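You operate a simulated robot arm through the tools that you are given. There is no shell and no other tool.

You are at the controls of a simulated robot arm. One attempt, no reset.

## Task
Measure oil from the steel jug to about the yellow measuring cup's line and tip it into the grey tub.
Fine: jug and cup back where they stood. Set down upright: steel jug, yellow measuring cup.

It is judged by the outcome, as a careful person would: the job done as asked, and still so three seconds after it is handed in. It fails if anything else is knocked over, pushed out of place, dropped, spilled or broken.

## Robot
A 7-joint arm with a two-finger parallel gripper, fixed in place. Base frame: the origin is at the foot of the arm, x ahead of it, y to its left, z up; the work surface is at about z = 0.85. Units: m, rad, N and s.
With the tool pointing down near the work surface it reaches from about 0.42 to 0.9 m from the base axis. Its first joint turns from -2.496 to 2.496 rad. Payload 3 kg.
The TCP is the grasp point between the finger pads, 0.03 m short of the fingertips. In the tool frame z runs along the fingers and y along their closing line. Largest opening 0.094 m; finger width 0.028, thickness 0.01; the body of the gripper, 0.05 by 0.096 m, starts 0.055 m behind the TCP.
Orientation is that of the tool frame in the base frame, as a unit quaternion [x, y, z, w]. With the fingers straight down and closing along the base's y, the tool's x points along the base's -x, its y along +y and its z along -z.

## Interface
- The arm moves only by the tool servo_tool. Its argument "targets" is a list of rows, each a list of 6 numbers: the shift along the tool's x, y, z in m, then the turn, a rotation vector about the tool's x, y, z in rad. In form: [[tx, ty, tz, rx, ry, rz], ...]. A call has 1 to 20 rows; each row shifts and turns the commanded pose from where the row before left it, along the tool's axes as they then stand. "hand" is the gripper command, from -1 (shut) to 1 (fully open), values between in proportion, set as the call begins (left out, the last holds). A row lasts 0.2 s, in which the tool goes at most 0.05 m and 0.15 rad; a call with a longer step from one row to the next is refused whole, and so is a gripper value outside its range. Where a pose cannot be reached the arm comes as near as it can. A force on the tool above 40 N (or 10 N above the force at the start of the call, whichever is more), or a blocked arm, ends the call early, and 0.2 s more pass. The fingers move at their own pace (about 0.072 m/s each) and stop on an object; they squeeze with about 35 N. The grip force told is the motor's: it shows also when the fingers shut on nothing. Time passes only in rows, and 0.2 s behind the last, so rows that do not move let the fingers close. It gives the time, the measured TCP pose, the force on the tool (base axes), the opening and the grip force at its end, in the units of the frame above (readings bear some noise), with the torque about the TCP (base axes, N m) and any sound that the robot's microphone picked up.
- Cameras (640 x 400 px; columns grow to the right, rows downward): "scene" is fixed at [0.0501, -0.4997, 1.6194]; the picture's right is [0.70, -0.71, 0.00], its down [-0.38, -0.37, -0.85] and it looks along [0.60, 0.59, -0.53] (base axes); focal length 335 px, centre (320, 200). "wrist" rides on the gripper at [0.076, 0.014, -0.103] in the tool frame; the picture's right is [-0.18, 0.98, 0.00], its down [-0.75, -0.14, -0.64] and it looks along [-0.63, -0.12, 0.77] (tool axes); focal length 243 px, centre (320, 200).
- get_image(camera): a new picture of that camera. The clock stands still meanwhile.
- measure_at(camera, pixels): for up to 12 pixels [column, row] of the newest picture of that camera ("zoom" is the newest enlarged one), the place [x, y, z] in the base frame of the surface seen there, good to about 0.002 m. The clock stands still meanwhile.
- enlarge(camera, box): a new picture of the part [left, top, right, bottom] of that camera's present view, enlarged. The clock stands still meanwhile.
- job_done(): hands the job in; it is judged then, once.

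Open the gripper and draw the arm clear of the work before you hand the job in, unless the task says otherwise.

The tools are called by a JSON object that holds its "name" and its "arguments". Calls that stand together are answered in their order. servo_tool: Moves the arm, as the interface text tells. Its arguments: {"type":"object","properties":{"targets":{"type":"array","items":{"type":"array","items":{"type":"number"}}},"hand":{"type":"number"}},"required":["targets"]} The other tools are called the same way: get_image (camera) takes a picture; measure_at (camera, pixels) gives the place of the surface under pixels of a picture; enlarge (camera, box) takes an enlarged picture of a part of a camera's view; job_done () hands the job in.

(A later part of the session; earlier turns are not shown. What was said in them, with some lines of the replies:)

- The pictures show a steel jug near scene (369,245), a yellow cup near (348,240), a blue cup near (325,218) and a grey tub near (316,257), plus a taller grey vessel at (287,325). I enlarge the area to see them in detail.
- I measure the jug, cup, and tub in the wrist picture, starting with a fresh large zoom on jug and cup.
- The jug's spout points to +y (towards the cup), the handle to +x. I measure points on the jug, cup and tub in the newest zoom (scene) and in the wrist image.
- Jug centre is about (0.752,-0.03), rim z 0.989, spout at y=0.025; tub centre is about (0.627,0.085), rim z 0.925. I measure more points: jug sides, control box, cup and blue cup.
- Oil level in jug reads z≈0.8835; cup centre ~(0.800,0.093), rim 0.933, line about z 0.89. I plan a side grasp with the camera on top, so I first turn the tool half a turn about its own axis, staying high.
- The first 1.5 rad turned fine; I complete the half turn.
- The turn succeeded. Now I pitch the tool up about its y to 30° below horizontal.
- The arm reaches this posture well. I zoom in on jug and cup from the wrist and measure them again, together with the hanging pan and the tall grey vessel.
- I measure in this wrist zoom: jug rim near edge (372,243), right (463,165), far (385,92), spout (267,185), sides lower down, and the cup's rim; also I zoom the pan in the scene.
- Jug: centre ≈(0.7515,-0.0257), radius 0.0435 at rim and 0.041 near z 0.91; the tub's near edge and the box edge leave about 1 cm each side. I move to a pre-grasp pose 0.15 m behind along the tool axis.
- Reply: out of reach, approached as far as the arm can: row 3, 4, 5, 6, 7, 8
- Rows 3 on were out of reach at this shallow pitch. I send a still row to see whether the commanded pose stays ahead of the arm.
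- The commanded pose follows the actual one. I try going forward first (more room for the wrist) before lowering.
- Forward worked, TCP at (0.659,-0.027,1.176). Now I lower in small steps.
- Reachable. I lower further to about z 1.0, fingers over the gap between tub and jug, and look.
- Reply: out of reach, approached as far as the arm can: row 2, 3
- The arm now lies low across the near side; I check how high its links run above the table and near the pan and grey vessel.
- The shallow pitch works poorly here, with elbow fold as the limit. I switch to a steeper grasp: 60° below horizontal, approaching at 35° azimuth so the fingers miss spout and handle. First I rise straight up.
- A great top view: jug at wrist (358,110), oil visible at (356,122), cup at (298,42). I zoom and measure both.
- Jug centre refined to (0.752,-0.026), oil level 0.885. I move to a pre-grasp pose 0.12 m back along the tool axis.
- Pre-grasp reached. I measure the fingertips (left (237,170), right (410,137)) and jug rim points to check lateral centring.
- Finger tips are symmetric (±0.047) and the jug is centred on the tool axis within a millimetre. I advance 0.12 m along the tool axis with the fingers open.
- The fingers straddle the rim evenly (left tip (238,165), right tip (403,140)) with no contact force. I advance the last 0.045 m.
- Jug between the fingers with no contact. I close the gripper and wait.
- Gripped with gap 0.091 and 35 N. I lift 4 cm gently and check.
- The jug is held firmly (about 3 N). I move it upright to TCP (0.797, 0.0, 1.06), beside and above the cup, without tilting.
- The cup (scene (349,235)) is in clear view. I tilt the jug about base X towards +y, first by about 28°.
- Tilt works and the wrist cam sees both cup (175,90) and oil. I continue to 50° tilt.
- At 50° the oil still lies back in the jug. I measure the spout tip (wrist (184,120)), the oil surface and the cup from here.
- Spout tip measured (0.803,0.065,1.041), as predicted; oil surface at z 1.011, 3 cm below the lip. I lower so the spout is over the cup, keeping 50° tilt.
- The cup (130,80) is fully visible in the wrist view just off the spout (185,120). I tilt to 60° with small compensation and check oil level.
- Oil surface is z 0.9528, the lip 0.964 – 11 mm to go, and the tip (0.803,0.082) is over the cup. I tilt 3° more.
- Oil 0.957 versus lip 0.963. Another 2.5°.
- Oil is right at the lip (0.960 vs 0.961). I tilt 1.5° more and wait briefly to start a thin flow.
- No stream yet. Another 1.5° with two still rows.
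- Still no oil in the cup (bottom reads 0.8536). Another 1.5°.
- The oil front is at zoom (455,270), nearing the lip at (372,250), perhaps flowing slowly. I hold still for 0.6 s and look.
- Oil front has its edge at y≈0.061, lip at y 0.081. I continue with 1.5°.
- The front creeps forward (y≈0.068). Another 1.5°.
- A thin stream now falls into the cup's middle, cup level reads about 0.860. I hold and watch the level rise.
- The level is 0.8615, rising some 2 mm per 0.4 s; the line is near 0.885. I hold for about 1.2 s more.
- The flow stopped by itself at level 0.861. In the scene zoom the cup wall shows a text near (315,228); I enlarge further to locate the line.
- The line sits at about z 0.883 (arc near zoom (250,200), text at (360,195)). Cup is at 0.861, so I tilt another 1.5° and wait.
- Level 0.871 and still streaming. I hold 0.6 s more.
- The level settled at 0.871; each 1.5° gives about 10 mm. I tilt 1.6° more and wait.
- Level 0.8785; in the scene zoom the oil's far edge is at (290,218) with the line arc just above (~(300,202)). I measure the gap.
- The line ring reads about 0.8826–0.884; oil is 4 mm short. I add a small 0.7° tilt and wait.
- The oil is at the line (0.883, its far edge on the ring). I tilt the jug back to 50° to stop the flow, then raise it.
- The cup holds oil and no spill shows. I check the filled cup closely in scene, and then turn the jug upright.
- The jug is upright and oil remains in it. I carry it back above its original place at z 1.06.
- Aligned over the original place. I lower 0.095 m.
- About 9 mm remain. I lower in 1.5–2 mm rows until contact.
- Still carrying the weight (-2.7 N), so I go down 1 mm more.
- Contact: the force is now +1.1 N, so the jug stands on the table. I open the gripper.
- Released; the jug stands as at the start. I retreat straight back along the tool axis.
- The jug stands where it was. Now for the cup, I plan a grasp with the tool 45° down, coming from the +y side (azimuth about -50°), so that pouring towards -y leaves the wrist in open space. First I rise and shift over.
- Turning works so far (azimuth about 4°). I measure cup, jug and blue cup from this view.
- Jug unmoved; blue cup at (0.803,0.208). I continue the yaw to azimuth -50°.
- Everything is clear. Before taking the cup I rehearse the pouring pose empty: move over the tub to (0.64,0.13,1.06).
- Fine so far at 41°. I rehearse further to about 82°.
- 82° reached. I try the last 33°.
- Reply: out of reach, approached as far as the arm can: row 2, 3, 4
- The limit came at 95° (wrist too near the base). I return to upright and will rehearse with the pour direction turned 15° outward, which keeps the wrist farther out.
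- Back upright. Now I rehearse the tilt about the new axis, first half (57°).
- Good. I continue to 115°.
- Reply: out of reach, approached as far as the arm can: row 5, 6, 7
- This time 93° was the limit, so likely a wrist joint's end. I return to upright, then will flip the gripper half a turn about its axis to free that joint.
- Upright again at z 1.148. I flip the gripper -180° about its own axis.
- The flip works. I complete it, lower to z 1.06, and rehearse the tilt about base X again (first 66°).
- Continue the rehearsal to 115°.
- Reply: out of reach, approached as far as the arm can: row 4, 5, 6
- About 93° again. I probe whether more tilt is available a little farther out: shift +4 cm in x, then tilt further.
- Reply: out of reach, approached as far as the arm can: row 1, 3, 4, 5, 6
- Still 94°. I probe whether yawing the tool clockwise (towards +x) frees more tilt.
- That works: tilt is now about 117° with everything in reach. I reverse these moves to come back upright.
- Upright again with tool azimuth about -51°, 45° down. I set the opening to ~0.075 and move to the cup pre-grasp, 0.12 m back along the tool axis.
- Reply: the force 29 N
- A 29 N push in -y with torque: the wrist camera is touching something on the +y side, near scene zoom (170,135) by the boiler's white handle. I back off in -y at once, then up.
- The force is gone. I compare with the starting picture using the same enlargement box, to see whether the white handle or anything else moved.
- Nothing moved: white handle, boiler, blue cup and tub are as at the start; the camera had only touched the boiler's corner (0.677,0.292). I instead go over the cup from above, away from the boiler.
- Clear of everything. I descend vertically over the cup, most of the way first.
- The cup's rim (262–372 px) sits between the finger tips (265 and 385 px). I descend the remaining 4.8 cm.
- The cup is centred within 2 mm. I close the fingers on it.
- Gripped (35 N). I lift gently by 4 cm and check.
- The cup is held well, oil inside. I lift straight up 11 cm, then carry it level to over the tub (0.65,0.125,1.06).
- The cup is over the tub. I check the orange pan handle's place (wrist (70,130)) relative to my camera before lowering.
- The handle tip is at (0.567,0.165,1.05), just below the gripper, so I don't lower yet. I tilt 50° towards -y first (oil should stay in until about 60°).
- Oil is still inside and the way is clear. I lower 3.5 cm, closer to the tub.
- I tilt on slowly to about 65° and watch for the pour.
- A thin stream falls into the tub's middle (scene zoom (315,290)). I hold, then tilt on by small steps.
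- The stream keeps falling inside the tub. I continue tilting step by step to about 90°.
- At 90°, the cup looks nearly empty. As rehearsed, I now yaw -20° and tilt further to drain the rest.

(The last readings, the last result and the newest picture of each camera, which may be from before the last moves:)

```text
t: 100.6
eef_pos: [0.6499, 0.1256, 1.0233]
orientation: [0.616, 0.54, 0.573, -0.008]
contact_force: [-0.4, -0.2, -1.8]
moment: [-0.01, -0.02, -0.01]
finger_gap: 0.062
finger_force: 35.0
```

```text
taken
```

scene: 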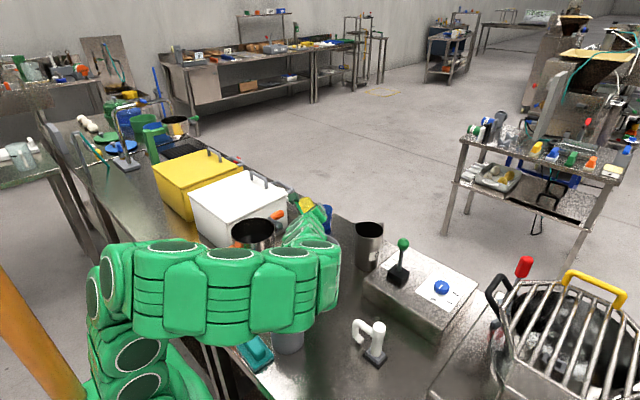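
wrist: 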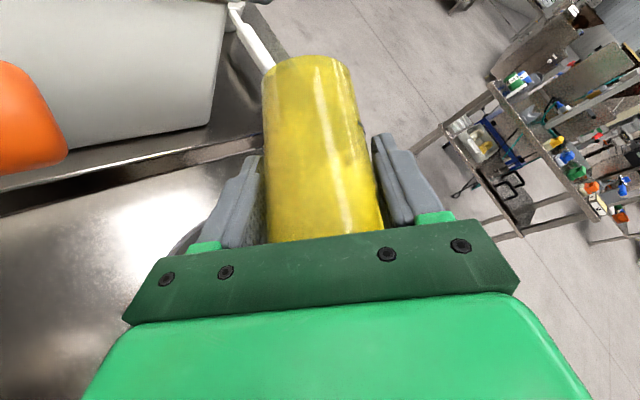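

Tilt is about 105°. I go on to 115° and hold for drainage.

{"name": "servo_tool", "arguments": {"targets": [[0, 0, 0, -0.0396, 0.0679, 0.0382], [0, 0, 0, -0.0396, 0.0679, 0.0382], [0, 0, 0, 0, 0, 0], [0, 0, 0, 0, 0, 0], [0, 0, 0, 0, 0, 0], [0, 0, 0, 0, 0, 0], [0, 0, 0, 0, 0, 0], [0, 0, 0, 0, 0, 0], [0, 0, 0, 0, 0, 0], [0, 0, 0, 0, 0, 0]]}}

{"name": "get_image", "arguments": {"camera": "wrist"}}

{"name": "enlarge", "arguments": {"camera": "scene", "box": [220, 160, 380, 290]}}

```text
t: 102.8
eef_pos: [0.6503, 0.1252, 1.0229]
orientation: [0.596, 0.491, 0.634, -0.042]
contact_force: [0.9, -0.4, -1.9]
moment: [-0.01, 0.03, -0.01]
finger_gap: 0.0622
finger_force: 35.2
```

```text
taken
```

wrist: 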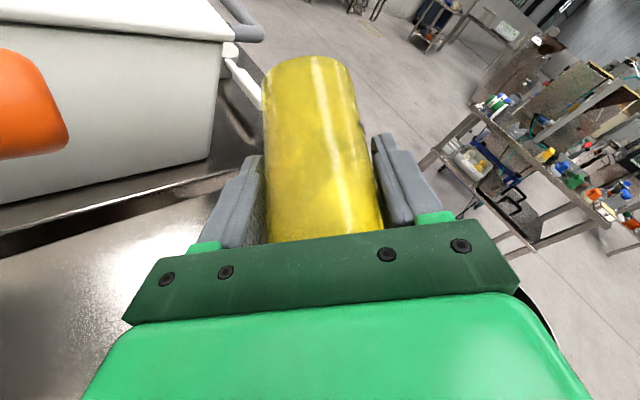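

```text
3.08 times, centred on (300, 225) of scene
```

zoom: 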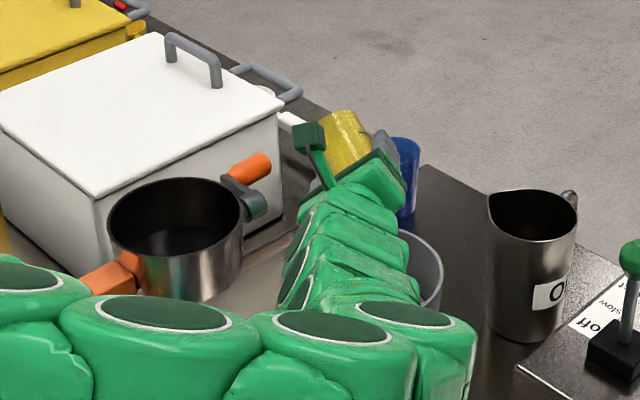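

The cup looks empty. I reverse the moves: untilt, unyaw, back to 50°, then rise 3.5 cm.

{"name": "servo_tool", "arguments": {"targets": [[0, 0, 0, 0.0396, -0.0679, -0.0382], [0, 0, 0, 0.0396, -0.0679, -0.0382], [0, 0, 0, 0.0396, -0.0679, -0.0382], [0, 0, 0, 0.0396, -0.0679, -0.0382], [0, 0, 0, 0.0396, -0.0679, -0.0382], [0, 0, 0, 0.0645, 0.0735, -0.0638], [0, 0, 0, 0.0645, 0.0735, -0.0638], [0, 0, 0, 0.0645, 0.0735, -0.0638], [0, 0, 0, 0.0396, -0.0679, -0.0382], [0, 0, 0, 0.0396, -0.0679, -0.0382], [0, 0, 0, 0.0396, -0.0679, -0.0382], [0, 0, 0, 0.0396, -0.0679, -0.0382], [0, 0, 0, 0.0396, -0.0679, -0.0382], [0, 0, 0, 0.0396, -0.0679, -0.0382], [0, 0, 0, 0.0396, -0.0679, -0.0382], [0, 0, 0, 0.0396, -0.0679, -0.0382], [-0.0005, 0.0084, -0.0154, 0, 0, 0], [-0.0005, 0.0084, -0.0154, 0, 0, 0]]}}

{"name": "get_image", "arguments": {"camera": "wrist"}}

{"name": "enlarge", "arguments": {"camera": "scene", "box": [220, 160, 380, 290]}}

```text
t: 106.6
eef_pos: [0.6482, 0.1251, 1.0584]
orientation: [0.504, 0.828, 0.203, 0.14]
contact_force: [0.0, 0.2, -1.5]
moment: [-0.02, -0.01, 0.0]
finger_gap: 0.0619
finger_force: 35.2
```

```text
taken
```

wrist: 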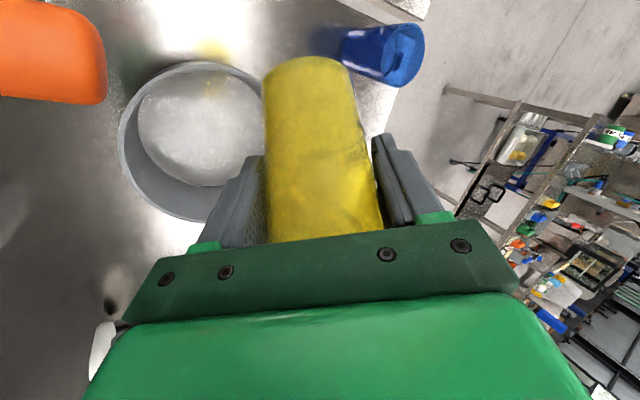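

```text
3.08 times, centred on (300, 225) of scene
```

zoom: 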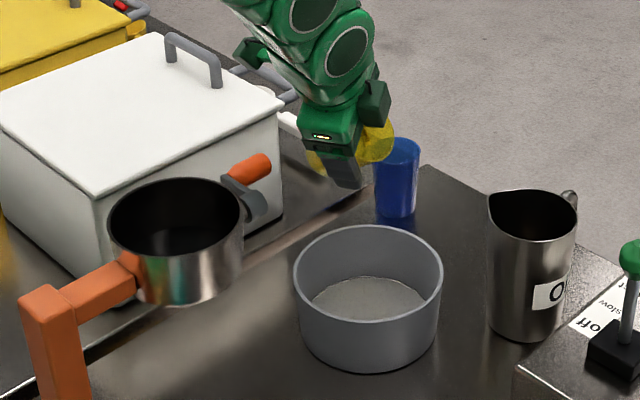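

The cup is empty and the oil lies in the tub. I turn the cup upright.

{"name": "servo_tool", "arguments": {"targets": [[0, 0, 0, 0.0566, -0.097, -0.0546], [0, 0, 0, 0.0566, -0.097, -0.0546], [0, 0, 0, 0.0566, -0.097, -0.0546], [0, 0, 0, 0.0566, -0.097, -0.0546], [0, 0, 0, 0.0566, -0.097, -0.0546], [0, 0, 0, 0.0566, -0.097, -0.0546], [0, 0, 0, 0.0566, -0.097, -0.0546], [0, 0, 0, 0, 0, 0]]}}

{"name": "enlarge", "arguments": {"camera": "scene", "box": [220, 160, 380, 290]}}

```text
t: 108.4
eef_pos: [0.6499, 0.1251, 1.0576]
orientation: [0.398, 0.835, -0.167, 0.34]
contact_force: [0.6, -0.6, -0.2]
moment: [-0.02, -0.01, 0.03]
finger_gap: 0.0621
finger_force: 35.1
```

```text
3.08 times, centred on (300, 225) of scene
```

zoom: 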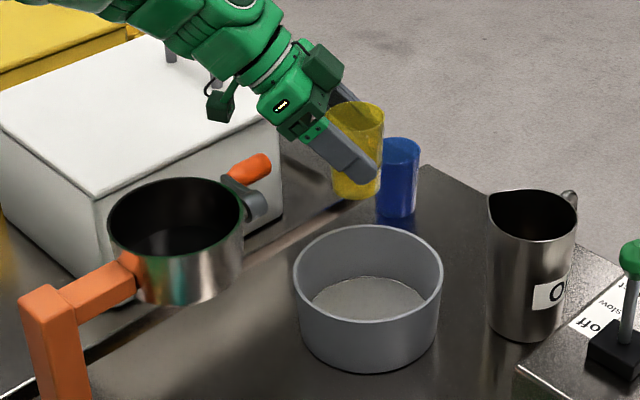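

The cup is upright. I carry it back above its place (0.8034,0.0894).

{"name": "servo_tool", "arguments": {"targets": [[-0.0128, 0.0138, 0.0124, 0, 0, 0], [-0.0128, 0.0138, 0.0124, 0, 0, 0], [-0.0128, 0.0138, 0.0124, 0, 0, 0], [-0.0128, 0.0138, 0.0124, 0, 0, 0], [-0.0128, 0.0138, 0.0124, 0, 0, 0], [-0.0128, 0.0138, 0.0124, 0, 0, 0], [-0.0125, 0.0141, 0.0124, 0, 0, 0], [0, 0, 0, 0, 0, 0]]}}

{"name": "enlarge", "arguments": {"camera": "scene", "box": [280, 160, 400, 290]}}

```text
t: 110.2
eef_pos: [0.8019, 0.0903, 1.0582]
orientation: [0.398, 0.836, -0.167, 0.34]
contact_force: [0.2, 1.0, -0.8]
moment: [0.01, -0.04, 0.0]
finger_gap: 0.0618
finger_force: 34.7
```

```text
3.08 times, centred on (340, 225) of scene
```

zoom: 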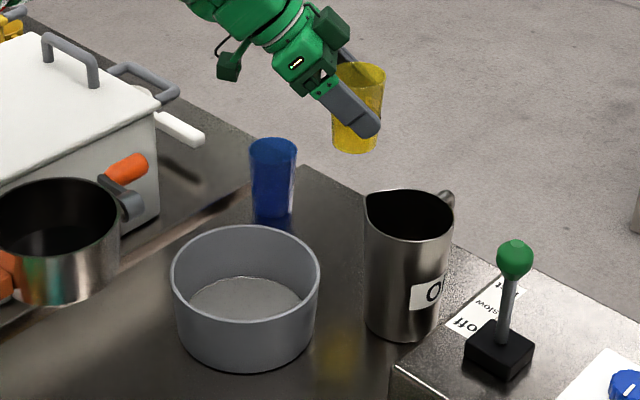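

Aligned. I lower 13.8 cm, leaving about 1 cm.

{"name": "servo_tool", "arguments": {"targets": [[0.012, 0.0002, 0.01245, 0, 0, 0], [0.012, 0.0002, 0.01245, 0, 0, 0], [0.012, 0.0002, 0.01245, 0, 0, 0], [0.012, 0.0002, 0.01245, 0, 0, 0], [0.012, 0.0002, 0.01245, 0, 0, 0], [0.012, 0.0002, 0.01245, 0, 0, 0], [0.012, 0.0002, 0.01245, 0, 0, 0], [0.012, 0.0002, 0.01245, 0, 0, 0], [0, 0, 0, 0, 0, 0]]}}

{"name": "enlarge", "arguments": {"camera": "scene", "box": [310, 180, 390, 260]}}

```text
t: 112.2
eef_pos: [0.8041, 0.0886, 0.9202]
orientation: [0.398, 0.835, -0.168, 0.34]
contact_force: [0.7, 0.9, -1.9]
moment: [0.01, -0.01, -0.01]
finger_gap: 0.0617
finger_force: 34.8
```

```text
5.00 times, centred on (350, 220) of scene
```

zoom: 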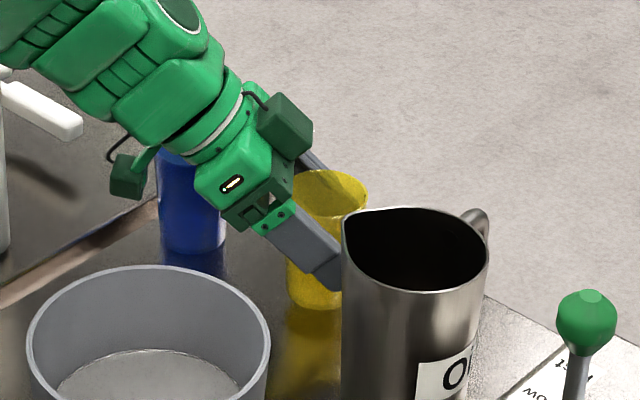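

About 11 mm remain. I lower slowly in small rows.

{"name": "servo_tool", "arguments": {"targets": [[0.0014, 0, 0.0014, 0, 0, 0], [0.0014, 0, 0.0014, 0, 0, 0], [0.0014, 0, 0.0014, 0, 0, 0], [0.0014, 0, 0.0014, 0, 0, 0], [0.0011, 0, 0.0011, 0, 0, 0]]}}

```text
t: 113.4
eef_pos: [0.8057, 0.0894, 0.91]
orientation: [0.397, 0.836, -0.167, 0.339]
contact_force: [0.9, 0.9, -0.4]
moment: [-0.02, 0.01, -0.01]
finger_gap: 0.0617
finger_force: 35.1
```

At z 0.910; I go 1 mm at a time until firm contact.

{"name": "servo_tool", "arguments": {"targets": [[0.0007, 0, 0.0007, 0, 0, 0], [0, 0, 0, 0, 0, 0]]}}

{"name": "enlarge", "arguments": {"camera": "scene", "box": [325, 205, 375, 255]}}

```text
t: 114.0
eef_pos: [0.8037, 0.0896, 0.9089]
orientation: [0.398, 0.836, -0.167, 0.339]
contact_force: [1.0, 0.8, -1.1]
moment: [0.0, -0.03, 0.01]
finger_gap: 0.0617
finger_force: 34.8
```

```text
8.00 times, centred on (350, 230) of scene
```

zoom: 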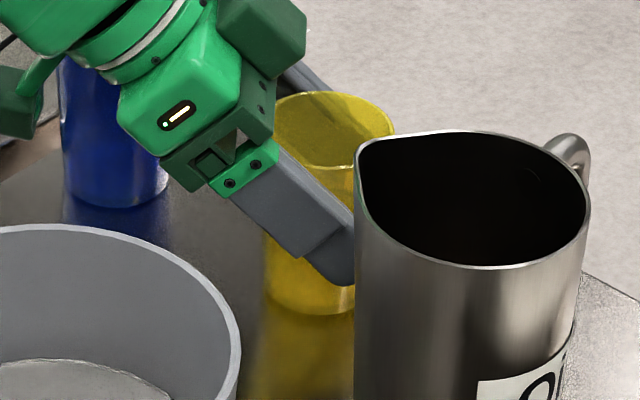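

Almost there; another millimetre down.

{"name": "servo_tool", "arguments": {"targets": [[0.0005, 0, 0.0005, 0, 0, 0], [0.0004, 0, 0.0004, 0, 0, 0]]}}

```text
t: 114.6
eef_pos: [0.8037, 0.0888, 0.9089]
orientation: [0.398, 0.836, -0.166, 0.34]
contact_force: [0.3, 0.2, -0.2]
moment: [0.0, 0.0, 0.0]
finger_gap: 0.062
finger_force: 35.0
```

{"name": "servo_tool", "arguments": {"targets": [[0.0005, 0, 0.0005, 0, 0, 0], [0, 0, 0, 0, 0, 0]]}}

```text
t: 115.2
eef_pos: [0.804, 0.0894, 0.9086]
orientation: [0.398, 0.836, -0.167, 0.34]
contact_force: [0.1, -1.4, 5.0]
moment: [-0.01, -0.06, 0.02]
finger_gap: 0.0618
finger_force: 34.8
```

The upward force is now 5 N, so the cup stands on the table. I open the gripper partly, to 0.075.

{"name": "servo_tool", "arguments": {"targets": [[0, 0, 0, 0, 0, 0], [0, 0, 0, 0, 0, 0], [0, 0, 0, 0, 0, 0]], "hand": 0.6}}

{"name": "get_image", "arguments": {"camera": "wrist"}}

```text
t: 116.0
eef_pos: [0.8045, 0.0894, 0.9076]
orientation: [0.397, 0.835, -0.168, 0.341]
contact_force: [0.1, -0.1, 0.8]
moment: [-0.02, 0.01, -0.03]
finger_gap: 0.0752
finger_force: 0.1
```

```text
taken
```

wrist: 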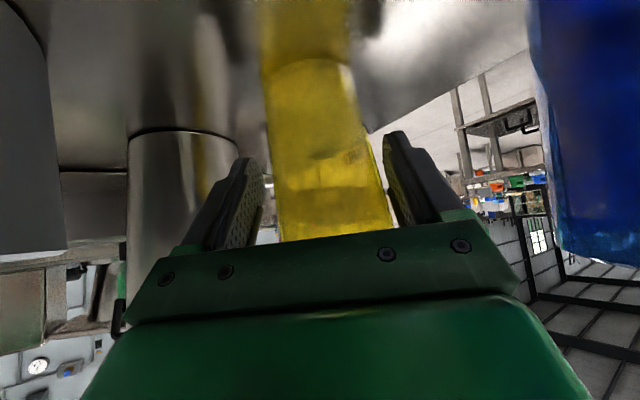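

Released. I open slightly more for clearance and rise straight up slowly.

{"name": "servo_tool", "arguments": {"targets": [[0, 0, 0, 0, 0, 0], [-0.0035, 0, -0.0036, 0, 0, 0], [-0.0035, 0, -0.0036, 0, 0, 0], [-0.007, 0, -0.0071, 0, 0, 0], [-0.014, 0, -0.0143, 0, 0, 0], [-0.014, 0, -0.0143, 0, 0, 0], [-0.021, 0, -0.0214, 0, 0, 0], [-0.021, 0, -0.0214, 0, 0, 0]], "hand": 0.8}}

{"name": "get_image", "arguments": {"camera": "scene"}}

{"name": "enlarge", "arguments": {"camera": "scene", "box": [260, 180, 420, 300]}}

```text
t: 117.8
eef_pos: [0.805, 0.0906, 1.0265]
orientation: [0.398, 0.836, -0.168, 0.339]
contact_force: [-0.9, -0.7, -0.3]
moment: [-0.01, -0.02, 0.0]
finger_gap: 0.0847
finger_force: 0.0
```

```text
taken
```

scene: 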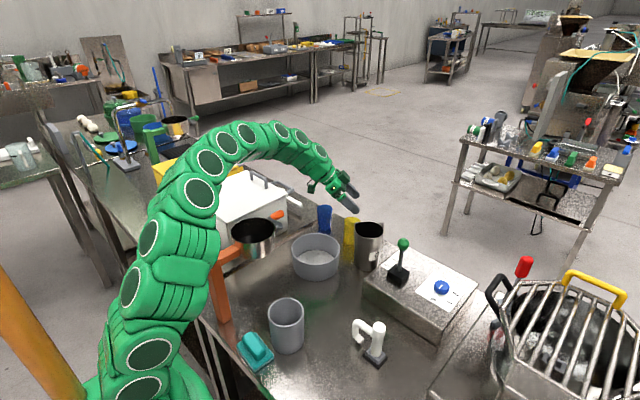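

```text
3.33 times, centred on (340, 240) of scene
```

zoom: 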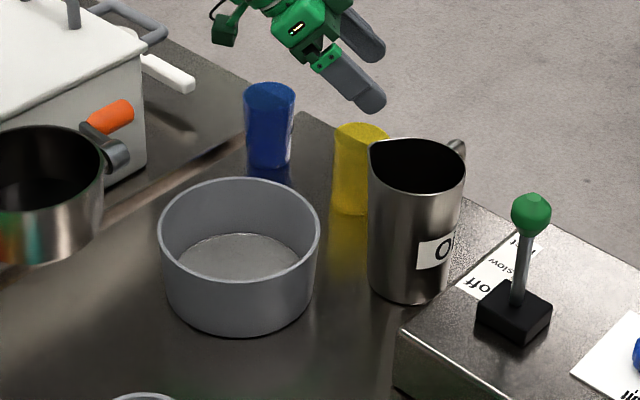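

The cup stands empty and upright within a few millimetres of its start, the jug and all else are in place. I raise the arm clear and open fully.

{"name": "servo_tool", "arguments": {"targets": [[-0.028, -0.0003, -0.0285, 0, 0, 0], [-0.028, -0.0003, -0.0285, 0, 0, 0], [-0.028, -0.0003, -0.0285, 0, 0, 0], [-0.028, -0.0003, -0.0285, 0, 0, 0], [-0.028, -0.0003, -0.0285, 0, 0, 0], [-0.028, -0.0003, -0.0285, 0, 0, 0], [0.0136, -0.0233, -0.0131, 0, 0, 0], [0.0136, -0.0233, -0.0131, 0, 0, 0], [0.0136, -0.0233, -0.0131, 0, 0, 0], [0, 0, 0, 0, 0, 0]], "hand": 1}}

{"name": "get_image", "arguments": {"camera": "scene"}}

{"name": "enlarge", "arguments": {"camera": "scene", "box": [180, 180, 480, 400]}}

{"name": "enlarge", "arguments": {"camera": "scene", "box": [285, 195, 395, 290]}}

{"name": "measure_at", "arguments": {"camera": "zoom", "pixels": [[170, 250], [190, 270], [150, 270], [305, 260], [290, 110], [320, 110]]}}

```text
t: 120.0
eef_pos: [0.7142, 0.0896, 1.2686]
orientation: [0.397, 0.836, -0.166, 0.341]
contact_force: [-0.1, 0.4, -0.1]
moment: [-0.01, -0.01, -0.01]
finger_gap: 0.094
finger_force: 0.1
```

```text
taken
```

scene: 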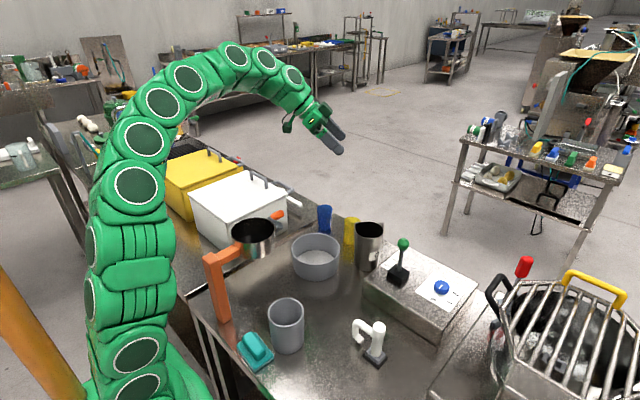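

```text
1.82 times, centred on (330, 290) of scene
```

zoom: 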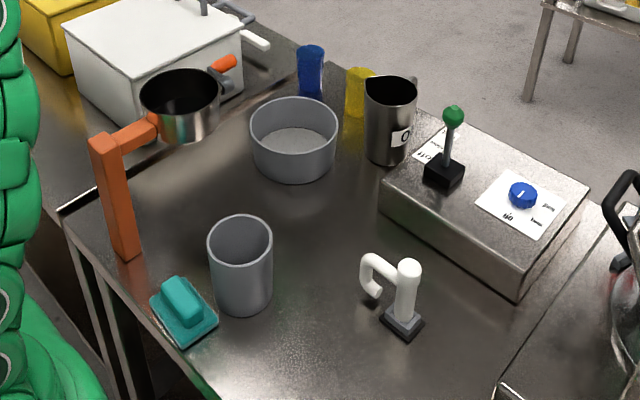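

```text
4.21 times, centred on (340, 242) of scene
```

zoom: 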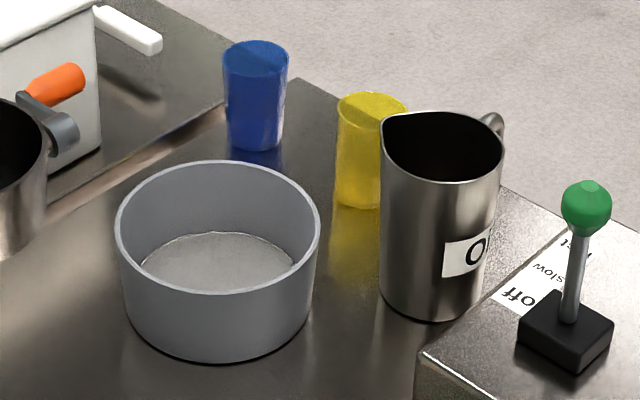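

```text
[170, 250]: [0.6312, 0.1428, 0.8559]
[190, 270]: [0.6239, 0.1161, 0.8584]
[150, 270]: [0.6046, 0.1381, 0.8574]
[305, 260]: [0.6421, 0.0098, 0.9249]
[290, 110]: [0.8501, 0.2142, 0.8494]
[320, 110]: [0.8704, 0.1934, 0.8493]
```

The tub holds the oil. The jug and cup stand upright at their places, the table is clean, and the arm is clear with the gripper open. I hand the job in.

{"name": "job_done", "arguments": {}}

```text
The job is handed in.
```

The oil was measured into the yellow cup to about its line and tipped into the grey tub. I handed the job in with the arm raised clear and the gripper open.

- **Measuring:** the oil in the cup settled at z 0.883, and I read the line ring at about 0.883–0.884. I saw no spill in the pictures.
- **Tipping:** the cup was tilted to about 115° over the tub, looked empty afterwards, and the oil shows in the tub.
- **Jug and cup:** both stand upright. The jug looks unmoved from its starting place. The cup is about 6 mm off where it stood.
- **A touch on the way:** while approaching the cup, something on the gripper, most likely its camera, pressed against the corner of the white boiler with about 29 N, and I backed off at once. Comparing pictures with the start, neither the boiler nor anything else had moved.
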